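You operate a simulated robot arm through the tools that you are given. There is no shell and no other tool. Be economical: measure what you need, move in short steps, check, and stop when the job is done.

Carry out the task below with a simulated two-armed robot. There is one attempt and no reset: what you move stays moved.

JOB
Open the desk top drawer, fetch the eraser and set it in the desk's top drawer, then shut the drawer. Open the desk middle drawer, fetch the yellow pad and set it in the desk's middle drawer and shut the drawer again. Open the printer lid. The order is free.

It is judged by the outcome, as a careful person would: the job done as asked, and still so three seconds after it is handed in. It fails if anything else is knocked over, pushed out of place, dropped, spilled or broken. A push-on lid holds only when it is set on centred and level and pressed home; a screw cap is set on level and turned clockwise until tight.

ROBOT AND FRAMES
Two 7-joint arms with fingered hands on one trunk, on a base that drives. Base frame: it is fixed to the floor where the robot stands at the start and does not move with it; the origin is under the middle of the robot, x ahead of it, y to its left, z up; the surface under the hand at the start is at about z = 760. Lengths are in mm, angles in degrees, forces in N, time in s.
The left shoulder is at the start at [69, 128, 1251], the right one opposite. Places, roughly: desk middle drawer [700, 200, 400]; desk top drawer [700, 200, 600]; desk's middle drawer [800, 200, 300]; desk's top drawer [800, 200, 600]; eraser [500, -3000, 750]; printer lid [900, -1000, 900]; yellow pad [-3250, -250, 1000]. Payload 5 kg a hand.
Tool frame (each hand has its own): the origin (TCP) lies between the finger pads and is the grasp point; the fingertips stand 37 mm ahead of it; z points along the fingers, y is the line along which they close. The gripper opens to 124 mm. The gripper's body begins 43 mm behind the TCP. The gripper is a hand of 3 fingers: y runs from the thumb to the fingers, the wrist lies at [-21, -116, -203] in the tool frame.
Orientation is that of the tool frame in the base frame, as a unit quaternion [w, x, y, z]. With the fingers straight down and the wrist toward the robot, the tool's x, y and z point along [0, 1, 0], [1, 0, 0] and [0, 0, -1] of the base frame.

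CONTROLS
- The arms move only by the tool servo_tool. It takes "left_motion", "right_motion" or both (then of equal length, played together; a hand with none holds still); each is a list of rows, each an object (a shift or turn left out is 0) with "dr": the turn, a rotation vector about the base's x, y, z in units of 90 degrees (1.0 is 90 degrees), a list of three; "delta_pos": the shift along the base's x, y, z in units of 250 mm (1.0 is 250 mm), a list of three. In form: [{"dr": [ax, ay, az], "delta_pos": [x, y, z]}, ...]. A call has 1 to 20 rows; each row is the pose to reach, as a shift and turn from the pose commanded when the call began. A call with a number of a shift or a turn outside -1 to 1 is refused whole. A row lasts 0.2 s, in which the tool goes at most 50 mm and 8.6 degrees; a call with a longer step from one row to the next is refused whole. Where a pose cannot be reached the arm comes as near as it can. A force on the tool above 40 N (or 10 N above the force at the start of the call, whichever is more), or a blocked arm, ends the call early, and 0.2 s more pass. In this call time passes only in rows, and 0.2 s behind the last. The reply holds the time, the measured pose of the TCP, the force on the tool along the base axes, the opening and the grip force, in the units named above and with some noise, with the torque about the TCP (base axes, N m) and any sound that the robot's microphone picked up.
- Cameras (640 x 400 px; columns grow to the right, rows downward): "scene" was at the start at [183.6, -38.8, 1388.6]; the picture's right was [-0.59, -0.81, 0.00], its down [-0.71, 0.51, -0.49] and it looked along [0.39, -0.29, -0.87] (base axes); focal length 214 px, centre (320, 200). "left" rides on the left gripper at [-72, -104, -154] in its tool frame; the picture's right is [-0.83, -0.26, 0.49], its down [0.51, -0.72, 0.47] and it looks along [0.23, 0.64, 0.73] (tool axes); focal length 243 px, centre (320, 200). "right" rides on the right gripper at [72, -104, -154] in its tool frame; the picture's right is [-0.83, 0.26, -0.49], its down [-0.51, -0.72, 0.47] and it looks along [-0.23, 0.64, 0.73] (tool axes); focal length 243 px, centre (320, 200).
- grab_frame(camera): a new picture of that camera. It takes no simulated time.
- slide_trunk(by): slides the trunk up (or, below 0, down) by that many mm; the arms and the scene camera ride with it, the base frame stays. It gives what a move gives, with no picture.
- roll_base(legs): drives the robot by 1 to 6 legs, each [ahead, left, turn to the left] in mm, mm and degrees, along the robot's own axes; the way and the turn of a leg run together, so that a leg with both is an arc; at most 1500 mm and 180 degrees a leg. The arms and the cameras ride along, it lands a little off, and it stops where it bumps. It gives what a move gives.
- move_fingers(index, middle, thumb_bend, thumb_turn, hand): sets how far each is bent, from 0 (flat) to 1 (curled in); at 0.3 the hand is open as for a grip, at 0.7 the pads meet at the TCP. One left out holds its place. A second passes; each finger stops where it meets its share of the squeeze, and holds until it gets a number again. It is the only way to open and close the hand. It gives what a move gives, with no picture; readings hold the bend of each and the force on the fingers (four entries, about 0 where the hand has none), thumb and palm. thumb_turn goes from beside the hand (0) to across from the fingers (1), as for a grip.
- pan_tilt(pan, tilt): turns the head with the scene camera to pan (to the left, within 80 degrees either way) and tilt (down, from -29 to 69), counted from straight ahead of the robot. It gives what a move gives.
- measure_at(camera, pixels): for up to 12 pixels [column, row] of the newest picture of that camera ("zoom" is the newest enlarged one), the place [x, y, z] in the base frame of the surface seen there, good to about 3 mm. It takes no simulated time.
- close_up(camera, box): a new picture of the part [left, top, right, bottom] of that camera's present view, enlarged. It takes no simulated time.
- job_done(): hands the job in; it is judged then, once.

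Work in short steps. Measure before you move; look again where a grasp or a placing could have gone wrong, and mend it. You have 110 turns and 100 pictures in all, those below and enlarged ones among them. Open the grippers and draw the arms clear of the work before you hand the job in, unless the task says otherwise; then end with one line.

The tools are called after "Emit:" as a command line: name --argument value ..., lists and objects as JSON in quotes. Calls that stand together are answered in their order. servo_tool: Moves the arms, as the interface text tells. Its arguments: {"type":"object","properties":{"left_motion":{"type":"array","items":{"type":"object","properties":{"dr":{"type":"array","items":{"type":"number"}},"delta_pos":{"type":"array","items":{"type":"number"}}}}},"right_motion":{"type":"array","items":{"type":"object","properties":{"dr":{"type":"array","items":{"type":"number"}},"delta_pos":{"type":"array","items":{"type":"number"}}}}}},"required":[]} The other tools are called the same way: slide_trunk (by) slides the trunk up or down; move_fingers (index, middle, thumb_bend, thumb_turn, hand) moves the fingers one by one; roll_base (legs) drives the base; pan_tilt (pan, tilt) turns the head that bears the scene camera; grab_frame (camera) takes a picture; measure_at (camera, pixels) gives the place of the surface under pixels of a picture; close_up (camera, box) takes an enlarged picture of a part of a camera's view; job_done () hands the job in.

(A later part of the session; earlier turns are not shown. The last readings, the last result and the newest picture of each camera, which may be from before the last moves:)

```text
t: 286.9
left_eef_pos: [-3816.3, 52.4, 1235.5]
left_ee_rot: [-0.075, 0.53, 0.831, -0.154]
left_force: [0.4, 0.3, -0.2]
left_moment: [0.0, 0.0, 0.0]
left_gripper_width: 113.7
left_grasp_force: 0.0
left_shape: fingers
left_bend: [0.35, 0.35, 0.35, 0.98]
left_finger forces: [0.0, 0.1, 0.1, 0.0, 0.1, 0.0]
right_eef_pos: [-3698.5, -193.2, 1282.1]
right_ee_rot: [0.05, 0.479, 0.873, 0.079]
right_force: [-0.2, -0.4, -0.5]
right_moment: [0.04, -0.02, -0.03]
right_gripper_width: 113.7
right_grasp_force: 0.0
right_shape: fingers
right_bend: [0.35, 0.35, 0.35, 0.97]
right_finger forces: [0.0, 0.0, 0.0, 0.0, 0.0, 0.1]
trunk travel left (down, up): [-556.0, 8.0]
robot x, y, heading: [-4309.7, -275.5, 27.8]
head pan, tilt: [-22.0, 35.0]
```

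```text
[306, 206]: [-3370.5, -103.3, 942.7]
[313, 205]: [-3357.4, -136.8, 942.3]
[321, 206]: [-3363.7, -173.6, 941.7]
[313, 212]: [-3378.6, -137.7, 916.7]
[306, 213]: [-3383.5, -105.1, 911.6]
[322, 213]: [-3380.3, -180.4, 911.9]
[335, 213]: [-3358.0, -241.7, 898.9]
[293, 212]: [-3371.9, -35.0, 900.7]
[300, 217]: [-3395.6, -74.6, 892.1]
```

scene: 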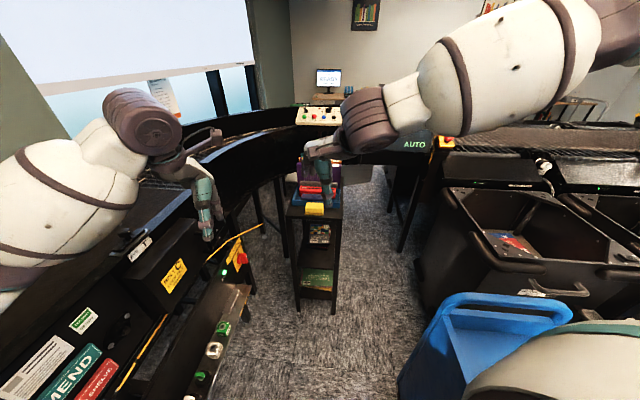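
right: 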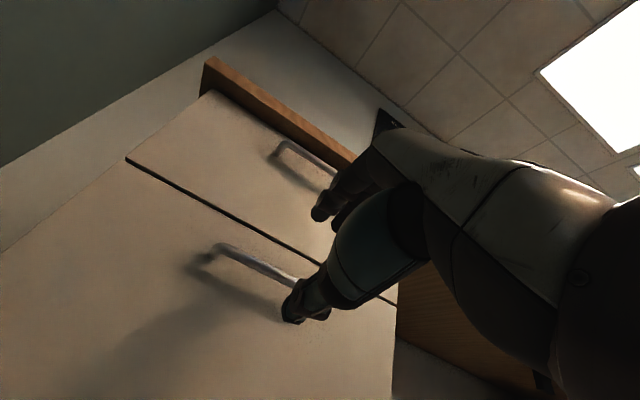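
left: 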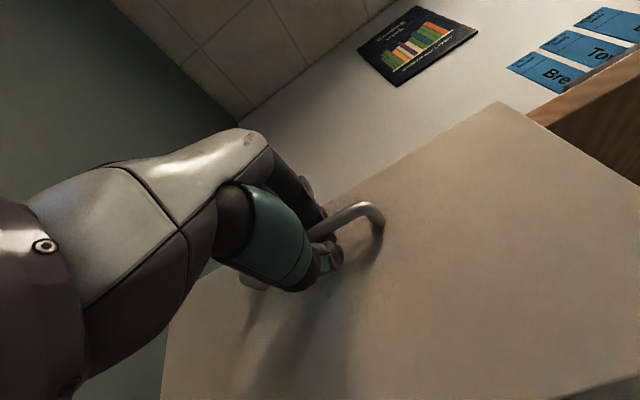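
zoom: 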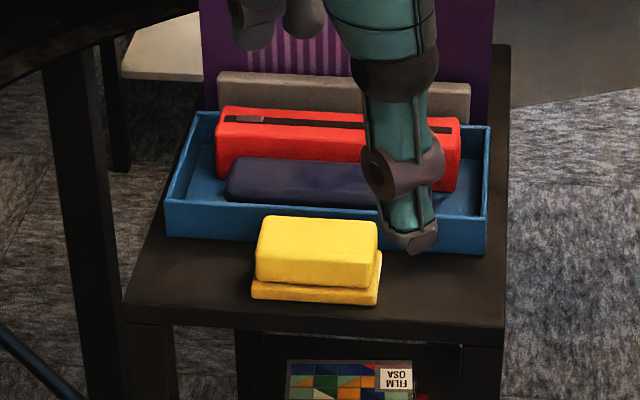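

The pad spans y -180..-97, x≈-3383..-3335, top z 943, on a shelf at z 900, with a tray just behind, so I'll grip it across y. I drive 170 mm toward it and level the right hand.

Emit:
roll_base --legs '[[150, -80, 0]]'

Emit:
move_fingers --hand "right" --index 0.3 --middle 0.3 --thumb_bend 0.3

Emit:
servo_tool --right_motion '[{"dr": [-0.0293, 0.0522, 0], "delta_pos": [0, 0, -0.1]}, {"dr": [-0.0586, 0.1045, 0], "delta_pos": [0, 0, -0.2]}, {"dr": [-0.0586, 0.1045, 0], "delta_pos": [0, 0, -0.36]}]'

Emit:
servo_tool --right_motion '[{"dr": [0, 0, 0.09], "delta_pos": [0.08, 0.02, 0]}, {"dr": [0, 0, 0.18], "delta_pos": [0.16, 0.05, 0]}, {"dr": [0, 0, 0.27], "delta_pos": [0.24, 0.08, 0]}, {"dr": [0, 0, 0.36], "delta_pos": [0.32, 0.11, 0]}, {"dr": [0, 0, 0.45], "delta_pos": [0.4, 0.14, 0]}, {"dr": [0, 0, 0.54], "delta_pos": [0.48, 0.17, 0]}, {"dr": [0, 0, 0.63], "delta_pos": [0.56, 0.2, 0]}]'

```text
t: 288.4
left_eef_pos: [-3652.1, 51.1, 1236.9]
left_ee_rot: [-0.074, 0.53, 0.831, -0.153]
left_force: [0.0, -0.1, 0.3]
left_moment: [-0.01, -0.05, 0.03]
left_gripper_width: 114.0
left_grasp_force: 0.1
left_shape: fingers
left_bend: [0.35, 0.35, 0.35, 0.98]
left_finger forces: [0.0, 0.0, 0.1, 0.1, 0.0, 0.0]
right_eef_pos: [-3533.7, -196.5, 1284.8]
right_ee_rot: [0.052, 0.479, 0.872, 0.082]
right_force: [-1.2, -0.3, 0.0]
right_moment: [0.0, -0.03, -0.01]
right_gripper_width: 113.9
right_grasp_force: 0.1
right_shape: fingers
right_bend: [0.35, 0.35, 0.35, 0.97]
right_finger forces: [0.0, 0.0, 0.1, 0.0, 0.0, 0.0]
trunk travel left (down, up): [-556.0, 8.0]
robot x, y, heading: [-4138.4, -277.5, 27.6]
head pan, tilt: [-22.0, 35.0]
```

```text
t: 289.4
left_eef_pos: [-3647.3, 52.3, 1234.7]
left_ee_rot: [-0.076, 0.53, 0.83, -0.155]
left_force: [0.9, -0.7, 0.6]
left_moment: [0.03, 0.02, 0.0]
left_gripper_width: 113.9
left_grasp_force: 0.0
left_shape: fingers
left_bend: [0.35, 0.35, 0.35, 0.98]
left_finger forces: [0.0, 0.0, 0.1, 0.0, 0.0, 0.1]
right_eef_pos: [-3530.2, -196.2, 1281.7]
right_ee_rot: [0.05, 0.479, 0.873, 0.08]
right_force: [0.5, -0.3, 0.7]
right_moment: [0.0, 0.01, -0.01]
right_gripper_width: 128.5
right_grasp_force: 0.0
right_shape: fingers
right_bend: [0.3, 0.3, 0.3, 0.97]
right_finger forces: [0.0, 0.1, 0.1, 0.0, 0.0, 0.0]
trunk travel left (down, up): [-556.0, 8.0]
robot x, y, heading: [-4136.1, -279.2, 27.7]
head pan, tilt: [-22.0, 35.0]
```

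```text
t: 290.2
left_eef_pos: [-3647.6, 51.1, 1234.1]
left_ee_rot: [-0.077, 0.531, 0.83, -0.154]
left_force: [0.8, -0.7, 0.8]
left_moment: [-0.02, 0.05, 0.04]
left_gripper_width: 113.9
left_grasp_force: 0.1
left_shape: fingers
left_bend: [0.35, 0.35, 0.35, 0.98]
left_finger forces: [0.1, 0.0, 0.1, 0.0, 0.1, 0.1]
right_eef_pos: [-3528.2, -195.4, 1190.2]
right_ee_rot: [-0.001, 0.481, 0.877, 0.0]
right_force: [-0.1, 0.2, 0.0]
right_moment: [0.01, 0.01, -0.01]
right_gripper_width: 128.5
right_grasp_force: 0.1
right_shape: fingers
right_bend: [0.3, 0.3, 0.3, 0.97]
right_finger forces: [0.1, 0.0, 0.0, 0.0, 0.0, 0.0]
trunk travel left (down, up): [-556.0, 8.0]
robot x, y, heading: [-4134.7, -276.4, 27.4]
head pan, tilt: [-22.0, 35.0]
```

```text
t: 291.8
left_eef_pos: [-3647.3, 52.7, 1234.8]
left_ee_rot: [-0.075, 0.529, 0.831, -0.156]
left_force: [0.8, -1.0, 0.1]
left_moment: [-0.03, 0.07, -0.02]
left_gripper_width: 113.8
left_grasp_force: 0.2
left_shape: fingers
left_bend: [0.35, 0.35, 0.35, 0.98]
left_finger forces: [0.0, 0.0, 0.1, 0.1, 0.0, 0.1]
right_eef_pos: [-3388.4, -145.3, 1189.3]
right_ee_rot: [-0.002, 0.008, 1.0, 0.0]
right_force: [0.5, -0.2, -0.1]
right_moment: [0.0, 0.02, 0.03]
right_gripper_width: 128.5
right_grasp_force: 0.2
right_shape: fingers
right_bend: [0.3, 0.3, 0.3, 0.97]
right_finger forces: [0.0, 0.1, 0.1, 0.0, 0.0, 0.0]
trunk travel left (down, up): [-556.0, 8.0]
robot x, y, heading: [-4139.0, -275.4, 27.8]
head pan, tilt: [-22.0, 35.0]
```

Orientation is right. I descend to z≈1015 above the pad and check from the hand camera.

Emit:
servo_tool --right_motion '[{"delta_pos": [0.1, 0.02, -0.12]}, {"delta_pos": [0.105, 0.024, -0.28]}, {"delta_pos": [0.105, 0.024, -0.44]}, {"delta_pos": [0.105, 0.024, -0.6]}, {"delta_pos": [0.105, 0.024, -0.7]}]'

Emit:
grab_frame --camera "right"

Emit:
close_up --camera "scene" --box '[290, 150, 410, 250]'

```text
t: 293.0
left_eef_pos: [-3648.2, 52.0, 1235.3]
left_ee_rot: [-0.075, 0.53, 0.83, -0.155]
left_force: [-0.1, -0.3, -0.5]
left_moment: [0.03, 0.02, -0.04]
left_gripper_width: 113.7
left_grasp_force: 0.0
left_shape: fingers
left_bend: [0.35, 0.35, 0.35, 0.98]
left_finger forces: [0.0, 0.1, 0.0, 0.0, 0.0, 0.1]
right_eef_pos: [-3363.4, -138.2, 1015.2]
right_ee_rot: [0.0, 0.007, 1.0, -0.001]
right_force: [-0.7, 0.8, 0.0]
right_moment: [-0.02, 0.03, 0.0]
right_gripper_width: 128.3
right_grasp_force: 0.0
right_shape: fingers
right_bend: [0.3, 0.3, 0.3, 0.97]
right_finger forces: [0.0, 0.1, 0.0, 0.0, 0.0, 0.0]
trunk travel left (down, up): [-556.0, 8.0]
robot x, y, heading: [-4136.9, -277.7, 27.7]
head pan, tilt: [-22.0, 35.0]
```

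```text
19 pictures are left
```

right: 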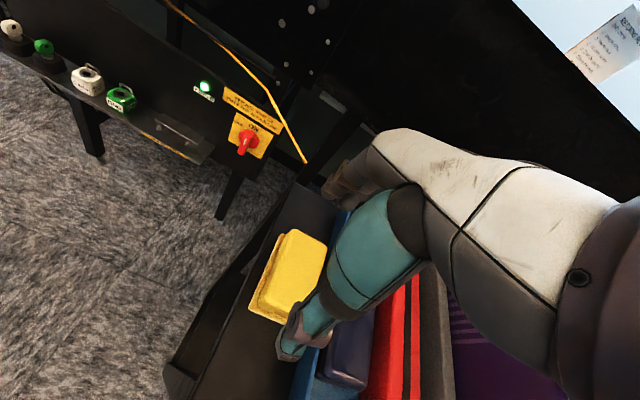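

```text
4.00 times, centred on (350, 200) of scene
```

zoom: 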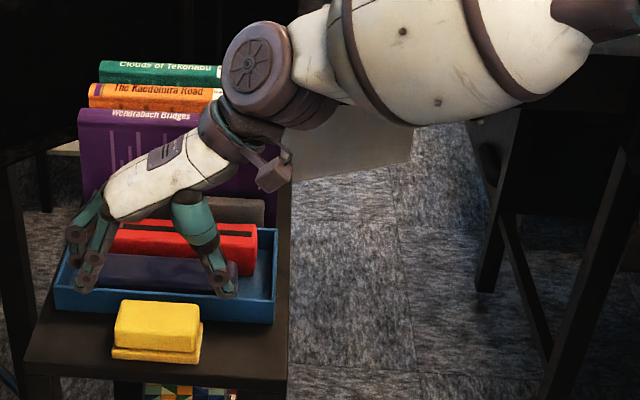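

I measure the pad's corners in the hand view to centre precisely.

Emit:
measure_at --camera "right" --pixels '[[285, 232], [325, 245], [272, 300], [296, 305], [255, 305], [280, 320], [300, 260], [278, 275], [310, 365], [260, 340], [318, 272]]'

```text
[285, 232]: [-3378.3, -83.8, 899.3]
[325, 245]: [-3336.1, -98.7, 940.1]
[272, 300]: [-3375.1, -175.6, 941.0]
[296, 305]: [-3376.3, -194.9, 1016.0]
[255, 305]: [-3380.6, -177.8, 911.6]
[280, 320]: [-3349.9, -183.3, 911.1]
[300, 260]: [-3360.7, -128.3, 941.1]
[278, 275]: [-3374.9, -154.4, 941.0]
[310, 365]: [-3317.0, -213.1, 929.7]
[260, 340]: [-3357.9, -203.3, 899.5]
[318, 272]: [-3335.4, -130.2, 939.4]
```

Centre is about [-3357,-137]; the thumb at y≈-195 clears the pad. I descend to z≈957 and close gently.

Emit:
servo_tool --right_motion '[{"delta_pos": [0.014, 0, -0.1]}, {"delta_pos": [0.016, 0, -0.18]}, {"delta_pos": [0.016, 0, -0.232]}]'

Emit:
move_fingers --hand "right" --index 0.6 --middle 0.6 --thumb_bend 0.6

Emit:
grab_frame --camera "right"

```text
t: 293.8
left_eef_pos: [-3649.2, 51.7, 1236.4]
left_ee_rot: [-0.075, 0.53, 0.83, -0.154]
left_force: [-1.0, 0.2, -0.5]
left_moment: [0.0, -0.03, -0.03]
left_gripper_width: 113.8
left_grasp_force: 0.0
left_shape: fingers
left_bend: [0.35, 0.35, 0.35, 0.98]
left_finger forces: [0.1, 0.0, 0.0, 0.0, 0.0, 0.0]
right_eef_pos: [-3361.6, -141.3, 964.4]
right_ee_rot: [0.001, 0.008, 1.0, 0.0]
right_force: [0.5, 0.6, 0.7]
right_moment: [0.01, 0.0, -0.01]
right_gripper_width: 128.5
right_grasp_force: 0.1
right_shape: fingers
right_bend: [0.3, 0.3, 0.3, 0.97]
right_finger forces: [0.1, 0.0, 0.0, 0.0, 0.0, 0.1]
right hand out of reach, approached as far as the arm can: row 3
trunk travel left (down, up): [-556.0, 8.0]
robot x, y, heading: [-4139.3, -276.3, 27.5]
head pan, tilt: [-22.0, 35.0]
```

```text
t: 294.8
left_eef_pos: [-3648.9, 53.3, 1237.3]
left_ee_rot: [-0.075, 0.531, 0.83, -0.154]
left_force: [-0.6, 0.6, -0.4]
left_moment: [-0.01, -0.04, 0.01]
left_gripper_width: 114.0
left_grasp_force: 0.0
left_shape: fingers
left_bend: [0.35, 0.35, 0.35, 0.98]
left_finger forces: [0.1, 0.0, 0.0, 0.0, 0.0, 0.0]
right_eef_pos: [-3363.1, -140.8, 965.9]
right_ee_rot: [0.001, 0.008, 1.0, 0.0]
right_force: [1.8, 2.1, 5.9]
right_moment: [0.32, -0.12, 0.04]
right_gripper_width: 86.5
right_grasp_force: 22.2
right_shape: fingers
right_bend: [0.48, 0.5, 0.44, 0.96]
right_finger forces: [11.7, 11.3, 0.0, 0.0, 21.3, 0.0]
trunk travel left (down, up): [-556.0, 8.0]
robot x, y, heading: [-4134.4, -273.0, 27.7]
head pan, tilt: [-22.0, 35.0]
```

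```text
17 pictures are left
```

right: 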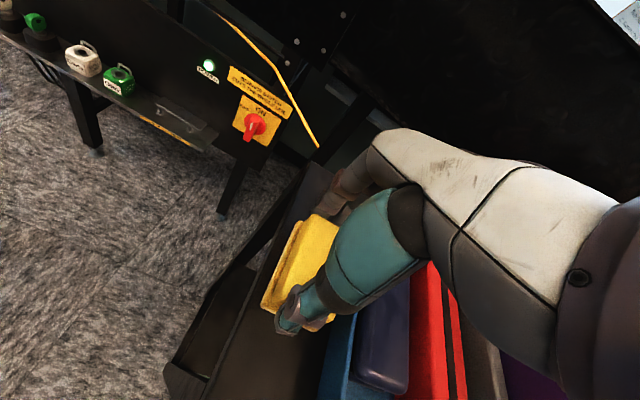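

The pad is gripped across (86 mm, 22 N). I squeeze a bit more and lift.

Emit:
move_fingers --hand "right" --index 0.66 --middle 0.66 --thumb_bend 0.66

Emit:
servo_tool --right_motion '[{"delta_pos": [0, 0, 0.06]}, {"delta_pos": [0, 0, 0.14]}, {"delta_pos": [0, 0, 0.24]}, {"delta_pos": [0, 0, 0.36]}, {"delta_pos": [0, 0, 0.5]}, {"delta_pos": [0, 0, 0.64]}]'

Emit:
grab_frame --camera "right"

```text
t: 295.8
left_eef_pos: [-3649.0, 50.7, 1235.9]
left_ee_rot: [-0.074, 0.53, 0.831, -0.154]
left_force: [-0.7, -0.4, -0.1]
left_moment: [0.01, 0.0, -0.04]
left_gripper_width: 113.8
left_grasp_force: 0.1
left_shape: fingers
left_bend: [0.35, 0.35, 0.35, 0.98]
left_finger forces: [0.1, 0.0, 0.1, 0.1, 0.0, 0.1]
right_eef_pos: [-3362.9, -141.6, 964.0]
right_ee_rot: [0.0, 0.008, 1.0, 0.0]
right_force: [1.0, 1.9, 7.1]
right_moment: [0.28, -0.11, 0.06]
right_gripper_width: 86.5
right_grasp_force: 24.7
right_shape: fingers
right_bend: [0.48, 0.5, 0.44, 0.96]
right_finger forces: [13.8, 11.9, 0.1, 0.0, 24.3, 0.0]
trunk travel left (down, up): [-556.0, 8.0]
robot x, y, heading: [-4139.6, -277.3, 27.6]
head pan, tilt: [-22.0, 35.0]
```

```text
t: 297.2
left_eef_pos: [-3649.9, 51.8, 1236.5]
left_ee_rot: [-0.074, 0.53, 0.831, -0.154]
left_force: [-0.3, -0.7, -0.3]
left_moment: [0.0, 0.04, -0.01]
left_gripper_width: 113.7
left_grasp_force: 0.0
left_shape: fingers
left_bend: [0.35, 0.35, 0.35, 0.98]
left_finger forces: [0.1, 0.0, 0.0, 0.1, 0.0, 0.1]
right_eef_pos: [-3362.4, -141.7, 1125.9]
right_ee_rot: [0.001, 0.008, 1.0, 0.001]
right_force: [0.1, -0.5, -0.8]
right_moment: [0.01, -0.05, -0.01]
right_gripper_width: 86.4
right_grasp_force: 24.1
right_shape: fingers
right_bend: [0.48, 0.51, 0.44, 0.96]
right_finger forces: [13.5, 10.6, 0.0, 0.1, 23.9, 0.0]
trunk travel left (down, up): [-556.0, 8.0]
robot x, y, heading: [-4136.5, -276.1, 27.6]
head pan, tilt: [-22.0, 35.0]
```

```text
16 pictures are left
```

right: 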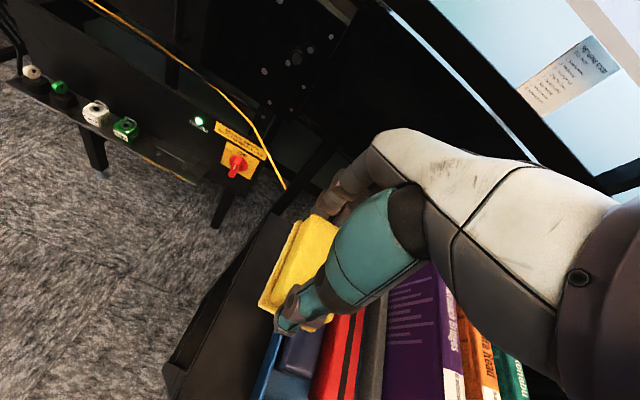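

The pad is lifted whole. I bring the hand back to its travel heading near the body and raise it.

Emit:
servo_tool --right_motion '[{"delta_pos": [-0.06, 0, 0.08]}, {"dr": [0, 0, -0.08], "delta_pos": [-0.14, -0.03, 0.16]}, {"dr": [0, 0, -0.16], "delta_pos": [-0.22, -0.06, 0.24]}, {"dr": [0, 0, -0.24], "delta_pos": [-0.3, -0.09, 0.32]}, {"dr": [0, 0, -0.32], "delta_pos": [-0.38, -0.12, 0.4]}, {"dr": [0, 0, -0.4], "delta_pos": [-0.46, -0.15, 0.46]}, {"dr": [0, 0, -0.48], "delta_pos": [-0.54, -0.17, 0.5]}, {"dr": [0, 0, -0.56], "delta_pos": [-0.6, -0.19, 0.54]}, {"dr": [0, 0, -0.62], "delta_pos": [-0.66, -0.21, 0.56]}]'

Emit:
roll_base --legs '[[-150, 80, 0], [0, 0, -27.6], [-700, 0, 0], [0, -900, 0]]'

```text
t: 299.2
left_eef_pos: [-3648.6, 51.3, 1236.9]
left_ee_rot: [-0.075, 0.53, 0.83, -0.154]
left_force: [0.0, -0.4, 0.7]
left_moment: [0.02, -0.02, 0.0]
left_gripper_width: 113.8
left_grasp_force: 0.2
left_shape: fingers
left_bend: [0.35, 0.35, 0.35, 0.98]
left_finger forces: [0.1, 0.0, 0.0, 0.0, 0.0, 0.1]
right_eef_pos: [-3529.0, -195.2, 1265.3]
right_ee_rot: [0.001, 0.475, 0.88, 0.001]
right_force: [-0.7, 0.5, -0.7]
right_moment: [-0.02, -0.01, -0.01]
right_gripper_width: 86.5
right_grasp_force: 23.9
right_shape: fingers
right_bend: [0.48, 0.51, 0.44, 0.96]
right_finger forces: [13.4, 10.5, 0.1, 0.0, 23.9, 0.1]
trunk travel left (down, up): [-556.0, 8.0]
robot x, y, heading: [-4137.2, -274.8, 27.7]
head pan, tilt: [-22.0, 35.0]
```

```text
t: 313.3
left_eef_pos: [-4421.1, -1110.2, 1236.3]
left_ee_rot: [-0.11, 0.714, 0.679, -0.132]
left_force: [0.1, -0.6, 0.1]
left_moment: [0.0, 0.0, 0.0]
left_gripper_width: 113.8
left_grasp_force: 0.0
left_shape: fingers
left_bend: [0.35, 0.35, 0.35, 0.98]
left_finger forces: [0.1, 0.0, 0.1, 0.0, 0.1, 0.0]
right_eef_pos: [-4429.9, -1383.4, 1263.8]
right_ee_rot: [0.001, 0.671, 0.741, 0.001]
right_force: [-0.1, -0.3, -0.8]
right_moment: [0.02, 0.0, 0.05]
right_gripper_width: 86.1
right_grasp_force: 23.7
right_shape: fingers
right_bend: [0.48, 0.51, 0.44, 0.96]
right_finger forces: [13.4, 10.4, 0.1, 0.0, 23.7, 0.0]
trunk travel left (down, up): [-556.0, 8.0]
robot x, y, heading: [-5010.9, -1175.9, -0.1]
head pan, tilt: [-22.0, 35.0]
```

On track. I strafe right to y≈-4810 and then drive ahead along the corridor between shelf and bins.

Emit:
roll_base --legs '[[0, -1300, 0], [0, -1300, 0], [0, -1040, 0], [1300, 0, 0], [1300, 0, 0], [1060, 0, 0]]'

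```text
t: 339.3
left_eef_pos: [-4407.2, -3949.5, 1234.3]
left_ee_rot: [-0.109, 0.705, 0.688, -0.133]
left_force: [-0.7, -0.1, 0.0]
left_moment: [-0.05, -0.01, -0.02]
left_gripper_width: 114.0
left_grasp_force: 0.1
left_shape: fingers
left_bend: [0.35, 0.35, 0.35, 0.98]
left_finger forces: [0.0, 0.0, 0.0, 0.0, 0.1, 0.1]
right_eef_pos: [-4409.3, -4223.6, 1264.0]
right_ee_rot: [0.002, 0.663, 0.749, 0.0]
right_force: [0.0, 0.0, -0.9]
right_moment: [0.01, 0.01, -0.02]
right_gripper_width: 86.1
right_grasp_force: 23.4
right_shape: fingers
right_bend: [0.48, 0.51, 0.44, 0.96]
right_finger forces: [13.3, 10.4, 0.0, 0.0, 23.8, 0.1]
trunk travel left (down, up): [-556.0, 8.0]
robot x, y, heading: [-4991.3, -4028.1, 1.4]
head pan, tilt: [-22.0, 35.0]
stopped in leg 3: the robot was blocked; the commanded pose is now the measured one
```

Blocked at y≈-4028, likely by the blue bin standing near [-5243,-4402]. I back off 80 mm and look right to see that it stands.

Emit:
roll_base --legs '[[0, 80, -1.4]]'

Emit:
pan_tilt --pan -80 --tilt 40

Emit:
grab_frame --camera "scene"

```text
t: 340.7
left_eef_pos: [-4406.2, -3889.4, 1235.6]
left_ee_rot: [-0.111, 0.714, 0.678, -0.13]
left_force: [-0.4, -0.5, -0.4]
left_moment: [0.04, -0.02, 0.01]
left_gripper_width: 113.8
left_grasp_force: 0.1
left_shape: fingers
left_bend: [0.35, 0.35, 0.35, 0.98]
left_finger forces: [0.0, 0.0, 0.1, 0.1, 0.0, 0.0]
right_eef_pos: [-4414.9, -4163.1, 1263.5]
right_ee_rot: [0.0, 0.672, 0.74, 0.001]
right_force: [0.0, -0.1, -0.7]
right_moment: [0.03, -0.03, -0.02]
right_gripper_width: 86.4
right_grasp_force: 23.7
right_shape: fingers
right_bend: [0.48, 0.51, 0.44, 0.96]
right_finger forces: [13.3, 10.4, 0.0, 0.1, 23.6, 0.0]
trunk travel left (down, up): [-556.0, 8.0]
robot x, y, heading: [-4995.0, -3945.4, -0.3]
head pan, tilt: [-22.0, 35.0]
```

```text
t: 342.0
left_eef_pos: [-4406.4, -3887.5, 1235.8]
left_ee_rot: [-0.11, 0.715, 0.678, -0.132]
left_force: [-1.1, -0.5, -0.8]
left_moment: [-0.03, 0.02, 0.01]
left_gripper_width: 113.9
left_grasp_force: 0.0
left_shape: fingers
left_bend: [0.35, 0.35, 0.35, 0.98]
left_finger forces: [0.0, 0.0, 0.0, 0.0, 0.0, 0.1]
right_eef_pos: [-4416.6, -4162.3, 1264.8]
right_ee_rot: [0.0, 0.672, 0.74, 0.001]
right_force: [-0.1, -0.1, 0.2]
right_moment: [0.04, -0.01, -0.01]
right_gripper_width: 86.6
right_grasp_force: 23.9
right_shape: fingers
right_bend: [0.48, 0.51, 0.44, 0.96]
right_finger forces: [13.3, 10.4, 0.0, 0.0, 23.8, 0.1]
trunk travel left (down, up): [-556.0, 8.0]
robot x, y, heading: [-4995.9, -3946.9, -0.4]
head pan, tilt: [-80.0, 40.0]
```

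```text
15 pictures are left
```

scene: 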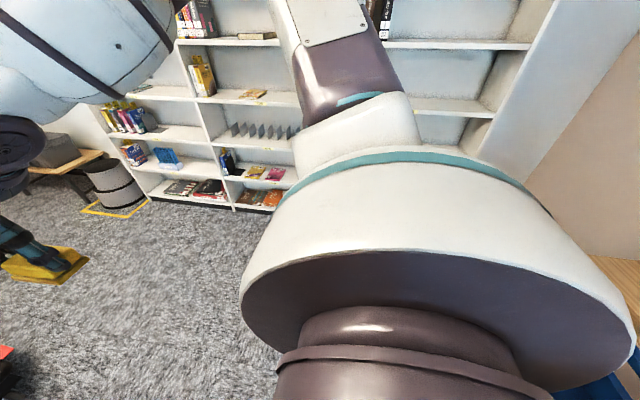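

The blue bin is behind the shoulder at the bottom right, still standing. I go ahead to x≈-4110 first, then right, then along the corridor.

Emit:
roll_base --legs '[[890, 0, 0], [0, -870, 0], [1300, 0, 0], [1480, 0, 0]]'

```text
t: 367.3
left_eef_pos: [-735.2, -4785.8, 1236.1]
left_ee_rot: [-0.111, 0.718, 0.675, -0.13]
left_force: [0.6, -0.9, 0.0]
left_moment: [0.01, -0.02, 0.0]
left_gripper_width: 113.9
left_grasp_force: 0.1
left_shape: fingers
left_bend: [0.35, 0.35, 0.35, 0.98]
left_finger forces: [0.0, 0.0, 0.1, 0.1, 0.0, 0.0]
right_eef_pos: [-748.6, -5059.8, 1264.6]
right_ee_rot: [0.001, 0.676, 0.737, 0.0]
right_force: [-0.3, -0.1, -0.5]
right_moment: [-0.05, -0.03, 0.01]
right_gripper_width: 86.1
right_grasp_force: 24.2
right_shape: fingers
right_bend: [0.48, 0.51, 0.44, 0.96]
right_finger forces: [13.3, 10.5, 0.0, 0.1, 23.7, 0.0]
trunk travel left (down, up): [-556.0, 8.0]
robot x, y, heading: [-1321.5, -4843.9, -0.8]
head pan, tilt: [-80.0, 40.0]
```

Through the corridor. Now the diagonal past the trolley and along the bench back toward the first desk.

Emit:
roll_base --legs '[[410, 927, 0.8], [410, 927, 0], [350, 300, 0], [0, 1100, 0], [0, 1050, 0]]'

Emit:
pan_tilt --pan 25 --tilt 45

Emit:
grab_frame --camera "scene"

```text
t: 405.3
left_eef_pos: [427.7, -480.6, 1235.5]
left_ee_rot: [-0.11, 0.713, 0.68, -0.132]
left_force: [0.3, -1.5, 0.5]
left_moment: [0.01, -0.01, 0.0]
left_gripper_width: 113.9
left_grasp_force: 0.1
left_shape: fingers
left_bend: [0.35, 0.35, 0.35, 0.98]
left_finger forces: [0.1, 0.1, 0.0, 0.0, 0.0, 0.1]
right_eef_pos: [419.0, -754.1, 1264.0]
right_ee_rot: [0.0, 0.672, 0.741, 0.0]
right_force: [-0.3, -0.7, -0.8]
right_moment: [-0.01, -0.03, 0.02]
right_gripper_width: 86.4
right_grasp_force: 23.6
right_shape: fingers
right_bend: [0.48, 0.51, 0.44, 0.96]
right_finger forces: [13.3, 10.3, 0.1, 0.1, 23.7, 0.0]
trunk travel left (down, up): [-556.0, 8.0]
robot x, y, heading: [-160.0, -544.9, 0.1]
head pan, tilt: [-80.0, 40.0]
```

```text
t: 407.1
left_eef_pos: [426.9, -478.9, 1235.2]
left_ee_rot: [-0.11, 0.714, 0.68, -0.131]
left_force: [0.2, -0.6, 0.5]
left_moment: [-0.03, -0.04, 0.0]
left_gripper_width: 113.6
left_grasp_force: 0.1
left_shape: fingers
left_bend: [0.35, 0.35, 0.35, 0.98]
left_finger forces: [0.1, 0.1, 0.1, 0.0, 0.1, 0.1]
right_eef_pos: [419.3, -754.2, 1263.6]
right_ee_rot: [0.001, 0.672, 0.74, 0.0]
right_force: [-0.2, 0.3, -0.3]
right_moment: [-0.01, -0.02, 0.01]
right_gripper_width: 86.2
right_grasp_force: 23.3
right_shape: fingers
right_bend: [0.48, 0.51, 0.44, 0.96]
right_finger forces: [13.3, 10.4, 0.0, 0.1, 23.7, 0.0]
trunk travel left (down, up): [-556.0, 8.0]
robot x, y, heading: [-157.1, -543.2, -0.0]
head pan, tilt: [25.0, 45.0]
```

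```text
14 pictures are left
```

scene: 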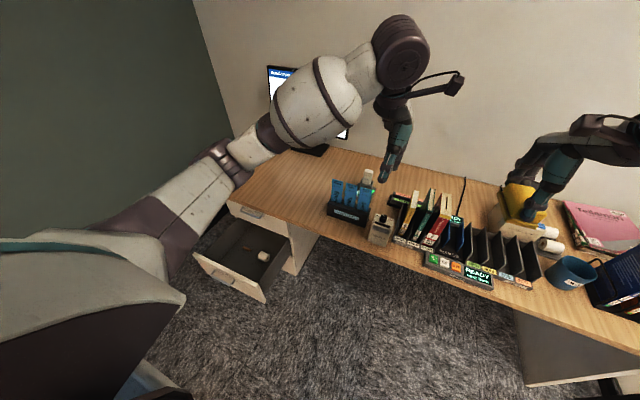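

The middle drawer is open at (235,255) with a white roll at (263,257) and a small orange item inside. I measure the interior.

Emit:
measure_at --camera "scene" --pixels '[[263, 257], [245, 247], [235, 262], [215, 252], [250, 270], [262, 292], [200, 256], [262, 240], [255, 285], [285, 262], [230, 240]]'

Emit:
close_up --camera "scene" --box '[180, 200, 320, 310]'

```text
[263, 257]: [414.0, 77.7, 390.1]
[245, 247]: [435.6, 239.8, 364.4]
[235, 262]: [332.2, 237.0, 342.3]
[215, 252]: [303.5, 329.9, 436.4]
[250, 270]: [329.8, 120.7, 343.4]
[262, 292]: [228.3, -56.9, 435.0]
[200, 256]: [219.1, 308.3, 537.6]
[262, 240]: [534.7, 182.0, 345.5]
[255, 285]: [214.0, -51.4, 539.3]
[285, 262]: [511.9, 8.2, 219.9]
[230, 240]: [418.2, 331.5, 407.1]
```

```text
3.64 times, centred on (250, 255) of scene
```

zoom: 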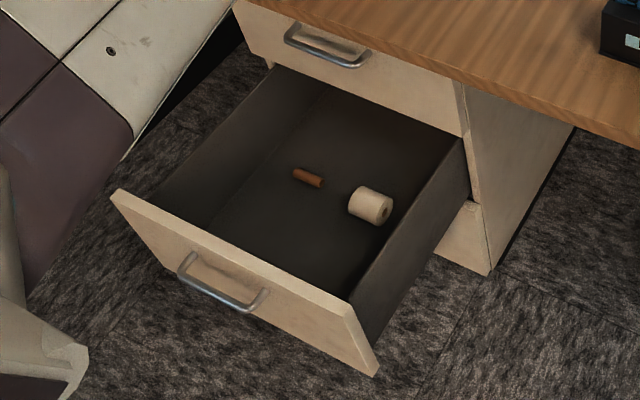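

Drawer floor is z≈343, front top 540; free floor lies at x 245–370. I go to the placing stance (x≈-440, y≈250) and lower the trunk 350.

Emit:
roll_base --legs '[[-283, 0, 0], [0, 790, 0]]'

Emit:
slide_trunk --by -350

Emit:
servo_tool --right_motion '[{"dr": [0, 0, 0.08], "delta_pos": [0.02, 0.0, 0]}, {"dr": [0, 0, 0.16], "delta_pos": [0.04, 0.0, 0]}, {"dr": [0, 0, 0.24], "delta_pos": [0.06, 0.0, 0]}, {"dr": [0, 0, 0.32], "delta_pos": [0.08, 0.0, 0]}, {"dr": [0, 0, 0.4], "delta_pos": [0.1, 0.0, 0]}, {"dr": [0, 0, 0.48], "delta_pos": [0.12, 0.0, 0]}, {"dr": [0, 0, 0.56], "delta_pos": [0.14, 0.0, 0]}, {"dr": [0, 0, 0.64], "delta_pos": [0.16, 0.0, 0]}]'

```text
t: 415.9
left_eef_pos: [148.6, 297.1, 1235.7]
left_ee_rot: [-0.111, 0.714, 0.678, -0.131]
left_force: [-0.3, 1.0, -0.2]
left_moment: [-0.02, 0.0, 0.0]
left_gripper_width: 113.5
left_grasp_force: 0.1
left_shape: fingers
left_bend: [0.35, 0.35, 0.35, 0.98]
left_finger forces: [0.0, 0.0, 0.0, 0.0, 0.0, 0.1]
right_eef_pos: [140.6, 23.3, 1263.7]
right_ee_rot: [0.001, 0.671, 0.741, 0.001]
right_force: [0.1, 0.2, -0.8]
right_moment: [0.02, 0.0, -0.01]
right_gripper_width: 86.4
right_grasp_force: 23.4
right_shape: fingers
right_bend: [0.48, 0.51, 0.44, 0.96]
right_finger forces: [13.4, 10.3, 0.1, 0.1, 23.6, 0.1]
trunk travel left (down, up): [-556.0, 8.0]
robot x, y, heading: [-439.1, 233.6, -0.2]
head pan, tilt: [25.0, 45.0]
```

```text
t: 419.4
left_eef_pos: [148.8, 298.2, 886.0]
left_ee_rot: [-0.111, 0.715, 0.678, -0.131]
left_force: [0.2, -0.2, -0.3]
left_moment: [0.01, -0.04, 0.01]
left_gripper_width: 113.8
left_grasp_force: 0.2
left_shape: fingers
left_bend: [0.35, 0.35, 0.35, 0.98]
left_finger forces: [0.1, 0.0, 0.0, 0.1, 0.0, 0.0]
right_eef_pos: [140.7, 24.0, 913.8]
right_ee_rot: [0.001, 0.672, 0.74, 0.0]
right_force: [0.1, 0.3, -0.6]
right_moment: [0.02, -0.01, 0.02]
right_gripper_width: 86.4
right_grasp_force: 23.6
right_shape: fingers
right_bend: [0.48, 0.51, 0.44, 0.96]
right_finger forces: [13.3, 10.4, 0.0, 0.1, 23.8, 0.1]
trunk travel left (down, up): [-206.0, 358.0]
robot x, y, heading: [-439.3, 234.6, -0.3]
head pan, tilt: [25.0, 45.0]
```

```text
t: 421.1
left_eef_pos: [149.8, 297.9, 885.1]
left_ee_rot: [-0.111, 0.714, 0.679, -0.132]
left_force: [-0.3, -0.7, -1.2]
left_moment: [0.0, 0.0, 0.03]
left_gripper_width: 114.0
left_grasp_force: 0.1
left_shape: fingers
left_bend: [0.35, 0.35, 0.35, 0.98]
left_finger forces: [0.0, 0.0, 0.0, 0.1, 0.1, 0.0]
right_eef_pos: [181.4, 23.9, 912.5]
right_ee_rot: [0.0, 0.232, 0.973, 0.002]
right_force: [-0.2, 0.0, -0.4]
right_moment: [0.01, -0.01, 0.01]
right_gripper_width: 86.0
right_grasp_force: 23.5
right_shape: fingers
right_bend: [0.48, 0.51, 0.44, 0.96]
right_finger forces: [13.2, 10.4, 0.0, 0.0, 23.6, 0.0]
trunk travel left (down, up): [-206.0, 358.0]
robot x, y, heading: [-435.7, 239.3, -0.3]
head pan, tilt: [25.0, 45.0]
```

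Now I move over the drawer's front half and lower to z≈690.

Emit:
servo_tool --right_motion '[{"delta_pos": [0.12, 0.1, 0]}, {"delta_pos": [0.24, 0.2, -0.04]}, {"delta_pos": [0.36, 0.3, -0.1]}, {"delta_pos": [0.48, 0.38, -0.2]}, {"delta_pos": [0.52, 0.384, -0.36]}, {"delta_pos": [0.52, 0.384, -0.54]}, {"delta_pos": [0.52, 0.384, -0.72]}, {"delta_pos": [0.52, 0.384, -0.88]}]'

Emit:
pan_tilt --pan -5 --tilt 50

Emit:
grab_frame --camera "scene"

```text
t: 422.9
left_eef_pos: [150.5, 298.4, 885.2]
left_ee_rot: [-0.111, 0.714, 0.679, -0.132]
left_force: [0.0, 0.0, -0.6]
left_moment: [0.05, 0.0, -0.01]
left_gripper_width: 113.8
left_grasp_force: 0.0
left_shape: fingers
left_bend: [0.35, 0.35, 0.35, 0.98]
left_finger forces: [0.1, 0.0, 0.1, 0.0, 0.0, 0.0]
right_eef_pos: [311.9, 119.3, 692.7]
right_ee_rot: [0.001, 0.232, 0.973, 0.0]
right_force: [1.3, -0.6, 0.3]
right_moment: [0.01, 0.06, 0.0]
right_gripper_width: 86.3
right_grasp_force: 23.8
right_shape: fingers
right_bend: [0.48, 0.51, 0.44, 0.96]
right_finger forces: [13.3, 10.4, 0.0, 0.0, 23.6, 0.1]
trunk travel left (down, up): [-206.0, 358.0]
robot x, y, heading: [-436.3, 235.4, 0.1]
head pan, tilt: [25.0, 45.0]
```

```text
t: 423.9
left_eef_pos: [148.4, 297.8, 885.1]
left_ee_rot: [-0.11, 0.714, 0.679, -0.131]
left_force: [-0.2, 0.8, 0.8]
left_moment: [0.0, 0.02, 0.01]
left_gripper_width: 113.8
left_grasp_force: 0.1
left_shape: fingers
left_bend: [0.35, 0.35, 0.35, 0.98]
left_finger forces: [0.0, 0.0, 0.0, 0.0, 0.1, 0.0]
right_eef_pos: [310.9, 119.1, 693.0]
right_ee_rot: [0.0, 0.231, 0.973, 0.001]
right_force: [-0.4, -0.3, -0.6]
right_moment: [0.01, 0.01, 0.02]
right_gripper_width: 86.1
right_grasp_force: 23.7
right_shape: fingers
right_bend: [0.48, 0.51, 0.44, 0.96]
right_finger forces: [13.4, 10.4, 0.1, 0.1, 23.8, 0.1]
trunk travel left (down, up): [-206.0, 358.0]
robot x, y, heading: [-440.1, 238.0, 0.0]
head pan, tilt: [-5.0, 50.0]
```

```text
12 pictures are left
```

scene: 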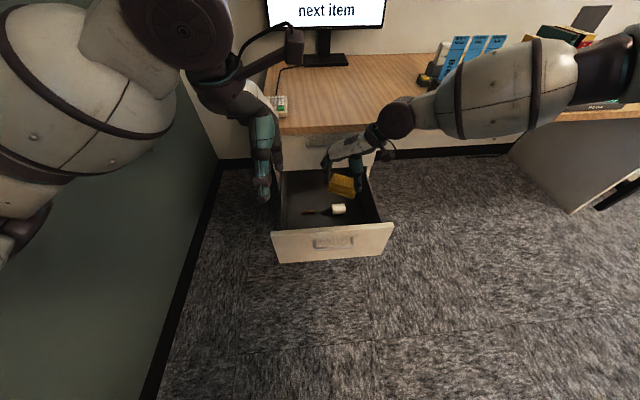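

I recheck where the roll and stick lie relative to the pad's landing place.

Emit:
measure_at --camera "scene" --pixels '[[338, 209], [315, 212], [345, 222], [300, 220], [360, 215], [330, 195], [300, 200]]'

```text
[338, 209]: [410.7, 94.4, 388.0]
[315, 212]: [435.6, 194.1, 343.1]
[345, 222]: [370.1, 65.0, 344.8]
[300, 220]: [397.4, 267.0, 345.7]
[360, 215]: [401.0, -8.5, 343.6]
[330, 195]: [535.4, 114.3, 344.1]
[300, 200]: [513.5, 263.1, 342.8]
```

The roll starts at about x=380, the pad ends at ~355, so it is clear. I lower the arm 190 mm, nudging 8 mm toward the front.

Emit:
servo_tool --right_motion '[{"delta_pos": [-0.03, 0, -0.15]}, {"delta_pos": [-0.03, 0, -0.3]}, {"delta_pos": [-0.03, 0, -0.45]}, {"delta_pos": [-0.03, 0, -0.6]}, {"delta_pos": [-0.03, 0, -0.76]}]'

```text
t: 425.1
left_eef_pos: [149.4, 297.7, 884.9]
left_ee_rot: [-0.111, 0.714, 0.678, -0.131]
left_force: [0.3, 0.6, 0.0]
left_moment: [0.01, 0.06, -0.04]
left_gripper_width: 113.8
left_grasp_force: 0.2
left_shape: fingers
left_bend: [0.35, 0.35, 0.35, 0.98]
left_finger forces: [0.0, 0.0, 0.0, 0.0, 0.0, 0.1]
right_eef_pos: [305.2, 120.9, 503.4]
right_ee_rot: [-0.001, 0.232, 0.973, 0.001]
right_force: [-0.7, -0.5, -0.5]
right_moment: [0.03, 0.02, 0.0]
right_gripper_width: 86.5
right_grasp_force: 23.6
right_shape: fingers
right_bend: [0.48, 0.51, 0.44, 0.96]
right_finger forces: [13.3, 10.4, 0.0, 0.0, 23.7, 0.0]
trunk travel left (down, up): [-206.0, 358.0]
robot x, y, heading: [-438.2, 236.9, -0.0]
head pan, tilt: [-5.0, 50.0]
```

Now the trunk takes it down 90 mm more, checking force.

Emit:
slide_trunk --by -86

Emit:
grab_frame --camera "right"

```text
t: 426.3
left_eef_pos: [148.7, 298.4, 800.6]
left_ee_rot: [-0.11, 0.715, 0.679, -0.13]
left_force: [-0.6, -0.2, 0.2]
left_moment: [-0.01, 0.0, -0.01]
left_gripper_width: 113.9
left_grasp_force: 0.1
left_shape: fingers
left_bend: [0.35, 0.35, 0.35, 0.98]
left_finger forces: [0.0, 0.0, 0.1, 0.0, 0.0, 0.1]
right_eef_pos: [303.8, 121.2, 419.1]
right_ee_rot: [0.001, 0.232, 0.973, 0.0]
right_force: [-0.5, -0.3, -0.7]
right_moment: [-0.04, -0.01, -0.03]
right_gripper_width: 86.0
right_grasp_force: 23.7
right_shape: fingers
right_bend: [0.48, 0.51, 0.44, 0.96]
right_finger forces: [13.4, 10.4, 0.0, 0.1, 23.7, 0.1]
trunk travel left (down, up): [-120.0, 444.0]
robot x, y, heading: [-438.7, 236.7, -0.3]
head pan, tilt: [-5.0, 50.0]
```

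```text
11 pictures are left
```

right: 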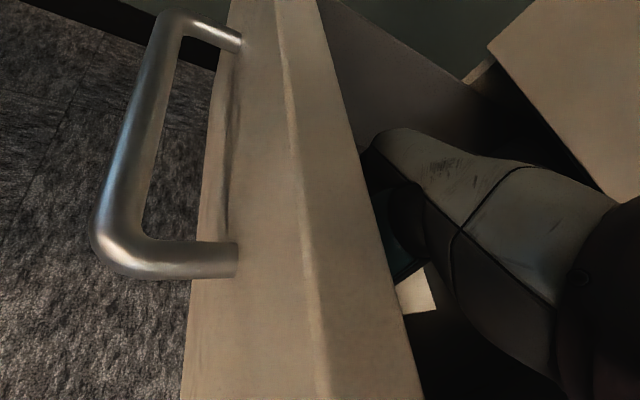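

No contact force yet. I lower 8 mm more and release by opening slightly.

Emit:
slide_trunk --by -8

Emit:
move_fingers --hand "right" --index 0.38 --middle 0.38 --thumb_bend 0.36

Emit:
slide_trunk --by 250

Emit:
grab_frame --camera "right"

```text
t: 426.9
left_eef_pos: [149.1, 297.9, 791.8]
left_ee_rot: [-0.109, 0.714, 0.679, -0.131]
left_force: [0.1, 0.3, 0.5]
left_moment: [-0.01, -0.01, 0.0]
left_gripper_width: 114.1
left_grasp_force: 0.1
left_shape: fingers
left_bend: [0.35, 0.35, 0.35, 0.98]
left_finger forces: [0.1, 0.0, 0.1, 0.0, 0.0, 0.1]
right_eef_pos: [302.7, 119.9, 409.0]
right_ee_rot: [0.0, 0.232, 0.973, 0.001]
right_force: [0.0, -0.2, -0.2]
right_moment: [0.06, -0.04, 0.05]
right_gripper_width: 86.3
right_grasp_force: 23.7
right_shape: fingers
right_bend: [0.48, 0.51, 0.44, 0.96]
right_finger forces: [13.4, 10.5, 0.0, 0.0, 23.4, 0.0]
trunk travel left (down, up): [-112.0, 452.0]
robot x, y, heading: [-438.3, 237.7, -0.3]
head pan, tilt: [-5.0, 50.0]
```

```text
t: 427.9
left_eef_pos: [151.0, 298.4, 790.7]
left_ee_rot: [-0.11, 0.714, 0.679, -0.131]
left_force: [0.0, -0.2, 0.8]
left_moment: [-0.01, 0.02, 0.02]
left_gripper_width: 114.1
left_grasp_force: 0.0
left_shape: fingers
left_bend: [0.35, 0.35, 0.35, 0.98]
left_finger forces: [0.0, 0.0, 0.1, 0.0, 0.0, 0.1]
right_eef_pos: [302.6, 121.1, 409.5]
right_ee_rot: [0.0, 0.231, 0.973, 0.0]
right_force: [1.0, -0.3, 0.3]
right_moment: [0.0, 0.02, 0.01]
right_gripper_width: 107.3
right_grasp_force: 0.0
right_shape: fingers
right_bend: [0.38, 0.38, 0.36, 0.97]
right_finger forces: [0.0, 0.0, 0.0, 0.0, 0.0, 0.0]
trunk travel left (down, up): [-112.0, 452.0]
robot x, y, heading: [-439.0, 234.5, -0.0]
head pan, tilt: [-5.0, 50.0]
```

```text
t: 430.5
left_eef_pos: [149.9, 297.7, 1040.6]
left_ee_rot: [-0.111, 0.714, 0.679, -0.131]
left_force: [-0.3, -0.3, 0.4]
left_moment: [-0.04, 0.0, 0.0]
left_gripper_width: 113.8
left_grasp_force: 0.1
left_shape: fingers
left_bend: [0.35, 0.35, 0.35, 0.98]
left_finger forces: [0.0, 0.0, 0.0, 0.0, 0.0, 0.1]
right_eef_pos: [303.8, 119.9, 658.4]
right_ee_rot: [0.0, 0.232, 0.973, 0.001]
right_force: [-0.1, 0.8, 0.1]
right_moment: [0.01, -0.01, -0.02]
right_gripper_width: 107.2
right_grasp_force: 0.0
right_shape: fingers
right_bend: [0.38, 0.38, 0.36, 0.97]
right_finger forces: [0.0, 0.1, 0.0, 0.0, 0.0, 0.0]
trunk travel left (down, up): [-362.0, 202.0]
robot x, y, heading: [-439.0, 232.6, -0.4]
head pan, tilt: [-5.0, 50.0]
```

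```text
10 pictures are left
```

right: 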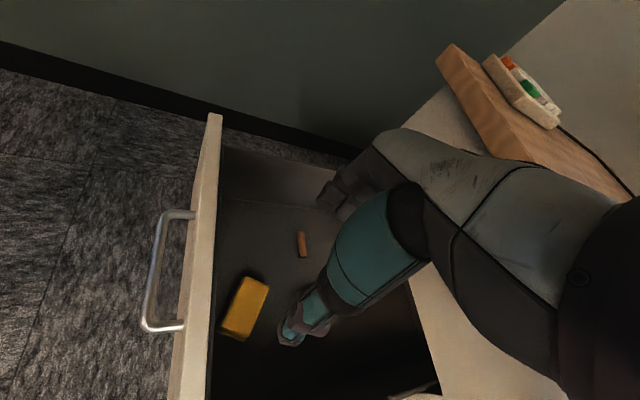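

The pad lies flat in the drawer at (245,305). I lift the hand a bit, bring it back in front of the drawer with yaw restored, and back the base off 70 mm.

Emit:
servo_tool --right_motion '[{"delta_pos": [0, 0, 0.14]}, {"dr": [0, 0, -0.08], "delta_pos": [-0.08, 0, 0.24]}, {"dr": [0, 0, -0.16], "delta_pos": [-0.18, 0, 0.24]}, {"dr": [0, 0, -0.24], "delta_pos": [-0.28, 0, 0.24]}, {"dr": [0, 0, -0.32], "delta_pos": [-0.38, 0, 0.24]}, {"dr": [0, 0, -0.4], "delta_pos": [-0.48, 0, 0.24]}, {"dr": [0, 0, -0.48], "delta_pos": [-0.56, 0, 0.24]}, {"dr": [0, 0, -0.56], "delta_pos": [-0.62, 0, 0.24]}, {"dr": [0, 0, -0.64], "delta_pos": [-0.66, 0, 0.24]}, {"dr": [0, 0, -0.7], "delta_pos": [-0.68, 0, 0.24]}]'

Emit:
roll_base --legs '[[-90, 20, 0]]'

Emit:
move_fingers --hand "right" --index 0.75 --middle 0.75 --thumb_bend 0.72

Emit:
servo_tool --right_motion '[{"dr": [0, -0.09, 0], "delta_pos": [0, 0.01, 0]}, {"dr": [0, -0.18, 0], "delta_pos": [0, 0.02, 0]}, {"dr": [0, -0.27, 0], "delta_pos": [0, 0.03, 0]}, {"dr": [0, -0.36, 0], "delta_pos": [0, 0.04, 0]}, {"dr": [0, -0.45, 0], "delta_pos": [0, 0.04, 0]}, {"dr": [0, -0.54, 0], "delta_pos": [0, 0.04, 0]}, {"dr": [0, -0.63, 0], "delta_pos": [0, 0.04, 0]}, {"dr": [0, -0.72, 0], "delta_pos": [0, 0.04, 0]}, {"dr": [0, -0.81, 0], "delta_pos": [0, 0.04, 0]}, {"dr": [0, -0.9, 0], "delta_pos": [0, 0.04, 0]}, {"dr": [0, -0.99, 0], "delta_pos": [0, 0.04, 0]}]'

```text
t: 432.7
left_eef_pos: [149.8, 298.1, 1041.2]
left_ee_rot: [-0.11, 0.714, 0.679, -0.132]
left_force: [0.2, -0.1, 0.4]
left_moment: [0.0, 0.03, 0.03]
left_gripper_width: 113.9
left_grasp_force: 0.1
left_shape: fingers
left_bend: [0.35, 0.35, 0.35, 0.98]
left_finger forces: [0.0, 0.0, 0.0, 0.0, 0.1, 0.1]
right_eef_pos: [132.5, 120.4, 719.7]
right_ee_rot: [0.001, 0.707, 0.707, 0.001]
right_force: [0.3, 0.3, -0.2]
right_moment: [0.01, 0.01, 0.01]
right_gripper_width: 107.4
right_grasp_force: 0.0
right_shape: fingers
right_bend: [0.38, 0.38, 0.36, 0.97]
right_finger forces: [0.1, 0.0, 0.0, 0.0, 0.1, 0.0]
trunk travel left (down, up): [-362.0, 202.0]
robot x, y, heading: [-438.5, 238.5, -0.2]
head pan, tilt: [-5.0, 50.0]
```

```text
t: 433.8
left_eef_pos: [61.9, 318.4, 1040.3]
left_ee_rot: [-0.11, 0.713, 0.68, -0.132]
left_force: [-0.8, 0.1, 0.1]
left_moment: [0.02, 0.0, 0.0]
left_gripper_width: 113.9
left_grasp_force: 0.1
left_shape: fingers
left_bend: [0.35, 0.35, 0.35, 0.98]
left_finger forces: [0.0, 0.0, 0.0, 0.0, 0.0, 0.1]
right_eef_pos: [45.3, 140.1, 718.7]
right_ee_rot: [0.0, 0.706, 0.709, 0.0]
right_force: [-0.1, 0.1, 0.0]
right_moment: [-0.01, -0.03, 0.0]
right_gripper_width: 107.6
right_grasp_force: 0.1
right_shape: fingers
right_bend: [0.38, 0.38, 0.36, 0.97]
right_finger forces: [0.0, 0.0, 0.1, 0.1, 0.1, 0.0]
trunk travel left (down, up): [-362.0, 202.0]
robot x, y, heading: [-526.2, 255.7, -0.4]
head pan, tilt: [-5.0, 50.0]
```

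```text
t: 434.8
left_eef_pos: [61.1, 318.0, 1041.7]
left_ee_rot: [-0.111, 0.714, 0.679, -0.132]
left_force: [0.3, -0.3, -0.1]
left_moment: [0.0, 0.0, 0.02]
left_gripper_width: 113.8
left_grasp_force: 0.1
left_shape: fingers
left_bend: [0.35, 0.35, 0.35, 0.98]
left_finger forces: [0.1, 0.0, 0.1, 0.1, 0.0, 0.1]
right_eef_pos: [45.8, 139.6, 719.6]
right_ee_rot: [0.001, 0.706, 0.708, 0.0]
right_force: [0.5, -0.4, -0.1]
right_moment: [-0.02, -0.01, 0.01]
right_gripper_width: 1.5
right_grasp_force: 0.1
right_shape: fingers
right_bend: [0.74, 0.75, 0.71, 0.97]
right_finger forces: [0.0, 0.0, 0.0, 0.1, 0.0, 0.0]
trunk travel left (down, up): [-362.0, 202.0]
robot x, y, heading: [-525.7, 257.2, -0.1]
head pan, tilt: [-5.0, 50.0]
```

```text
t: 437.2
left_eef_pos: [62.4, 317.8, 1042.2]
left_ee_rot: [-0.11, 0.714, 0.679, -0.132]
left_force: [0.5, 0.1, 0.2]
left_moment: [0.01, 0.0, 0.01]
left_gripper_width: 113.9
left_grasp_force: 0.0
left_shape: fingers
left_bend: [0.35, 0.35, 0.35, 0.98]
left_finger forces: [0.0, 0.1, 0.0, 0.0, 0.0, 0.0]
right_eef_pos: [164.7, 120.4, 842.7]
right_ee_rot: [0.481, 0.493, 0.538, 0.486]
right_force: [0.4, 0.4, 0.3]
right_moment: [-0.02, -0.01, 0.01]
right_gripper_width: 1.1
right_grasp_force: 0.1
right_shape: fingers
right_bend: [0.74, 0.75, 0.71, 0.97]
right_finger forces: [0.1, 0.0, 0.0, 0.0, 0.0, 0.1]
right hand out of reach, approached as far as the arm can: row 5, 6, 7, 8, 9, 10, 11
trunk travel left (down, up): [-362.0, 202.0]
robot x, y, heading: [-526.6, 257.0, -0.0]
head pan, tilt: [-5.0, 50.0]
```

The hand points forward at [165,120,843]. I back 70 mm and lower the trunk 362 so it comes in front of the drawer face.

Emit:
roll_base --legs '[[-65, 0, 0]]'

Emit:
slide_trunk --by -360

Emit:
servo_tool --right_motion '[{"delta_pos": [0, 0, -0.08]}, {"delta_pos": [0, 0, -0.16]}]'

Emit:
grab_frame --camera "scene"

```text
t: 438.2
left_eef_pos: [-2.5, 319.0, 1041.3]
left_ee_rot: [-0.111, 0.714, 0.679, -0.132]
left_force: [-0.1, 0.5, 0.1]
left_moment: [-0.03, 0.02, -0.03]
left_gripper_width: 113.9
left_grasp_force: 0.1
left_shape: fingers
left_bend: [0.35, 0.35, 0.35, 0.98]
left_finger forces: [0.0, 0.0, 0.0, 0.0, 0.0, 0.0]
right_eef_pos: [101.6, 120.9, 842.3]
right_ee_rot: [0.481, 0.494, 0.538, 0.484]
right_force: [0.9, 0.3, 0.7]
right_moment: [0.02, 0.02, 0.0]
right_gripper_width: 1.1
right_grasp_force: 0.1
right_shape: fingers
right_bend: [0.74, 0.75, 0.71, 0.97]
right_finger forces: [0.0, 0.0, 0.0, 0.0, 0.0, 0.1]
trunk travel left (down, up): [-362.0, 202.0]
robot x, y, heading: [-589.8, 259.3, -0.3]
head pan, tilt: [-5.0, 50.0]
```

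```text
t: 441.7
left_eef_pos: [-2.5, 319.8, 681.9]
left_ee_rot: [-0.11, 0.714, 0.679, -0.132]
left_force: [1.0, -0.2, -0.9]
left_moment: [0.02, 0.02, -0.05]
left_gripper_width: 114.0
left_grasp_force: 0.1
left_shape: fingers
left_bend: [0.35, 0.35, 0.35, 0.98]
left_finger forces: [0.1, 0.0, 0.0, 0.0, 0.0, 0.1]
right_eef_pos: [101.4, 119.6, 482.9]
right_ee_rot: [0.481, 0.493, 0.538, 0.486]
right_force: [-0.3, 0.7, 0.6]
right_moment: [0.03, -0.01, 0.0]
right_gripper_width: 1.2
right_grasp_force: 0.1
right_shape: fingers
right_bend: [0.74, 0.75, 0.71, 0.97]
right_finger forces: [0.0, 0.0, 0.0, 0.0, 0.1, 0.1]
trunk travel left (down, up): [-2.0, 562.0]
robot x, y, heading: [-588.6, 255.5, -0.2]
head pan, tilt: [-5.0, 50.0]
```

```text
t: 442.3
left_eef_pos: [-2.6, 317.7, 680.1]
left_ee_rot: [-0.111, 0.714, 0.678, -0.132]
left_force: [0.6, -0.2, 0.2]
left_moment: [0.03, 0.02, 0.02]
left_gripper_width: 113.7
left_grasp_force: 0.0
left_shape: fingers
left_bend: [0.35, 0.35, 0.35, 0.98]
left_finger forces: [0.0, 0.0, 0.0, 0.0, 0.0, 0.1]
right_eef_pos: [101.8, 118.6, 442.6]
right_ee_rot: [0.481, 0.494, 0.538, 0.486]
right_force: [-0.2, 0.8, -0.5]
right_moment: [-0.02, 0.0, 0.0]
right_gripper_width: 1.2
right_grasp_force: 0.0
right_shape: fingers
right_bend: [0.74, 0.75, 0.71, 0.97]
right_finger forces: [0.0, 0.1, 0.0, 0.0, 0.0, 0.1]
trunk travel left (down, up): [-2.0, 562.0]
robot x, y, heading: [-591.9, 254.8, 0.0]
head pan, tilt: [-5.0, 50.0]
```

```text
9 pictures are left
```

scene: 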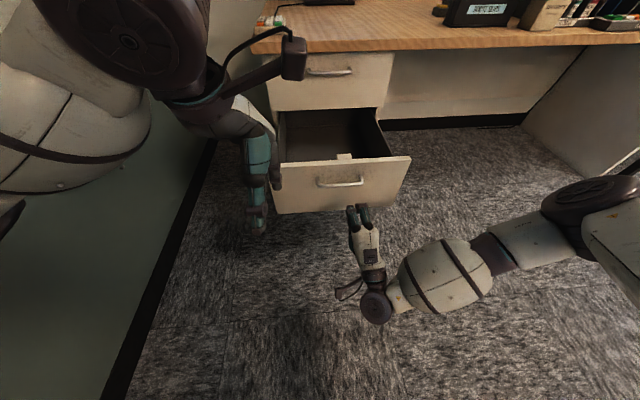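

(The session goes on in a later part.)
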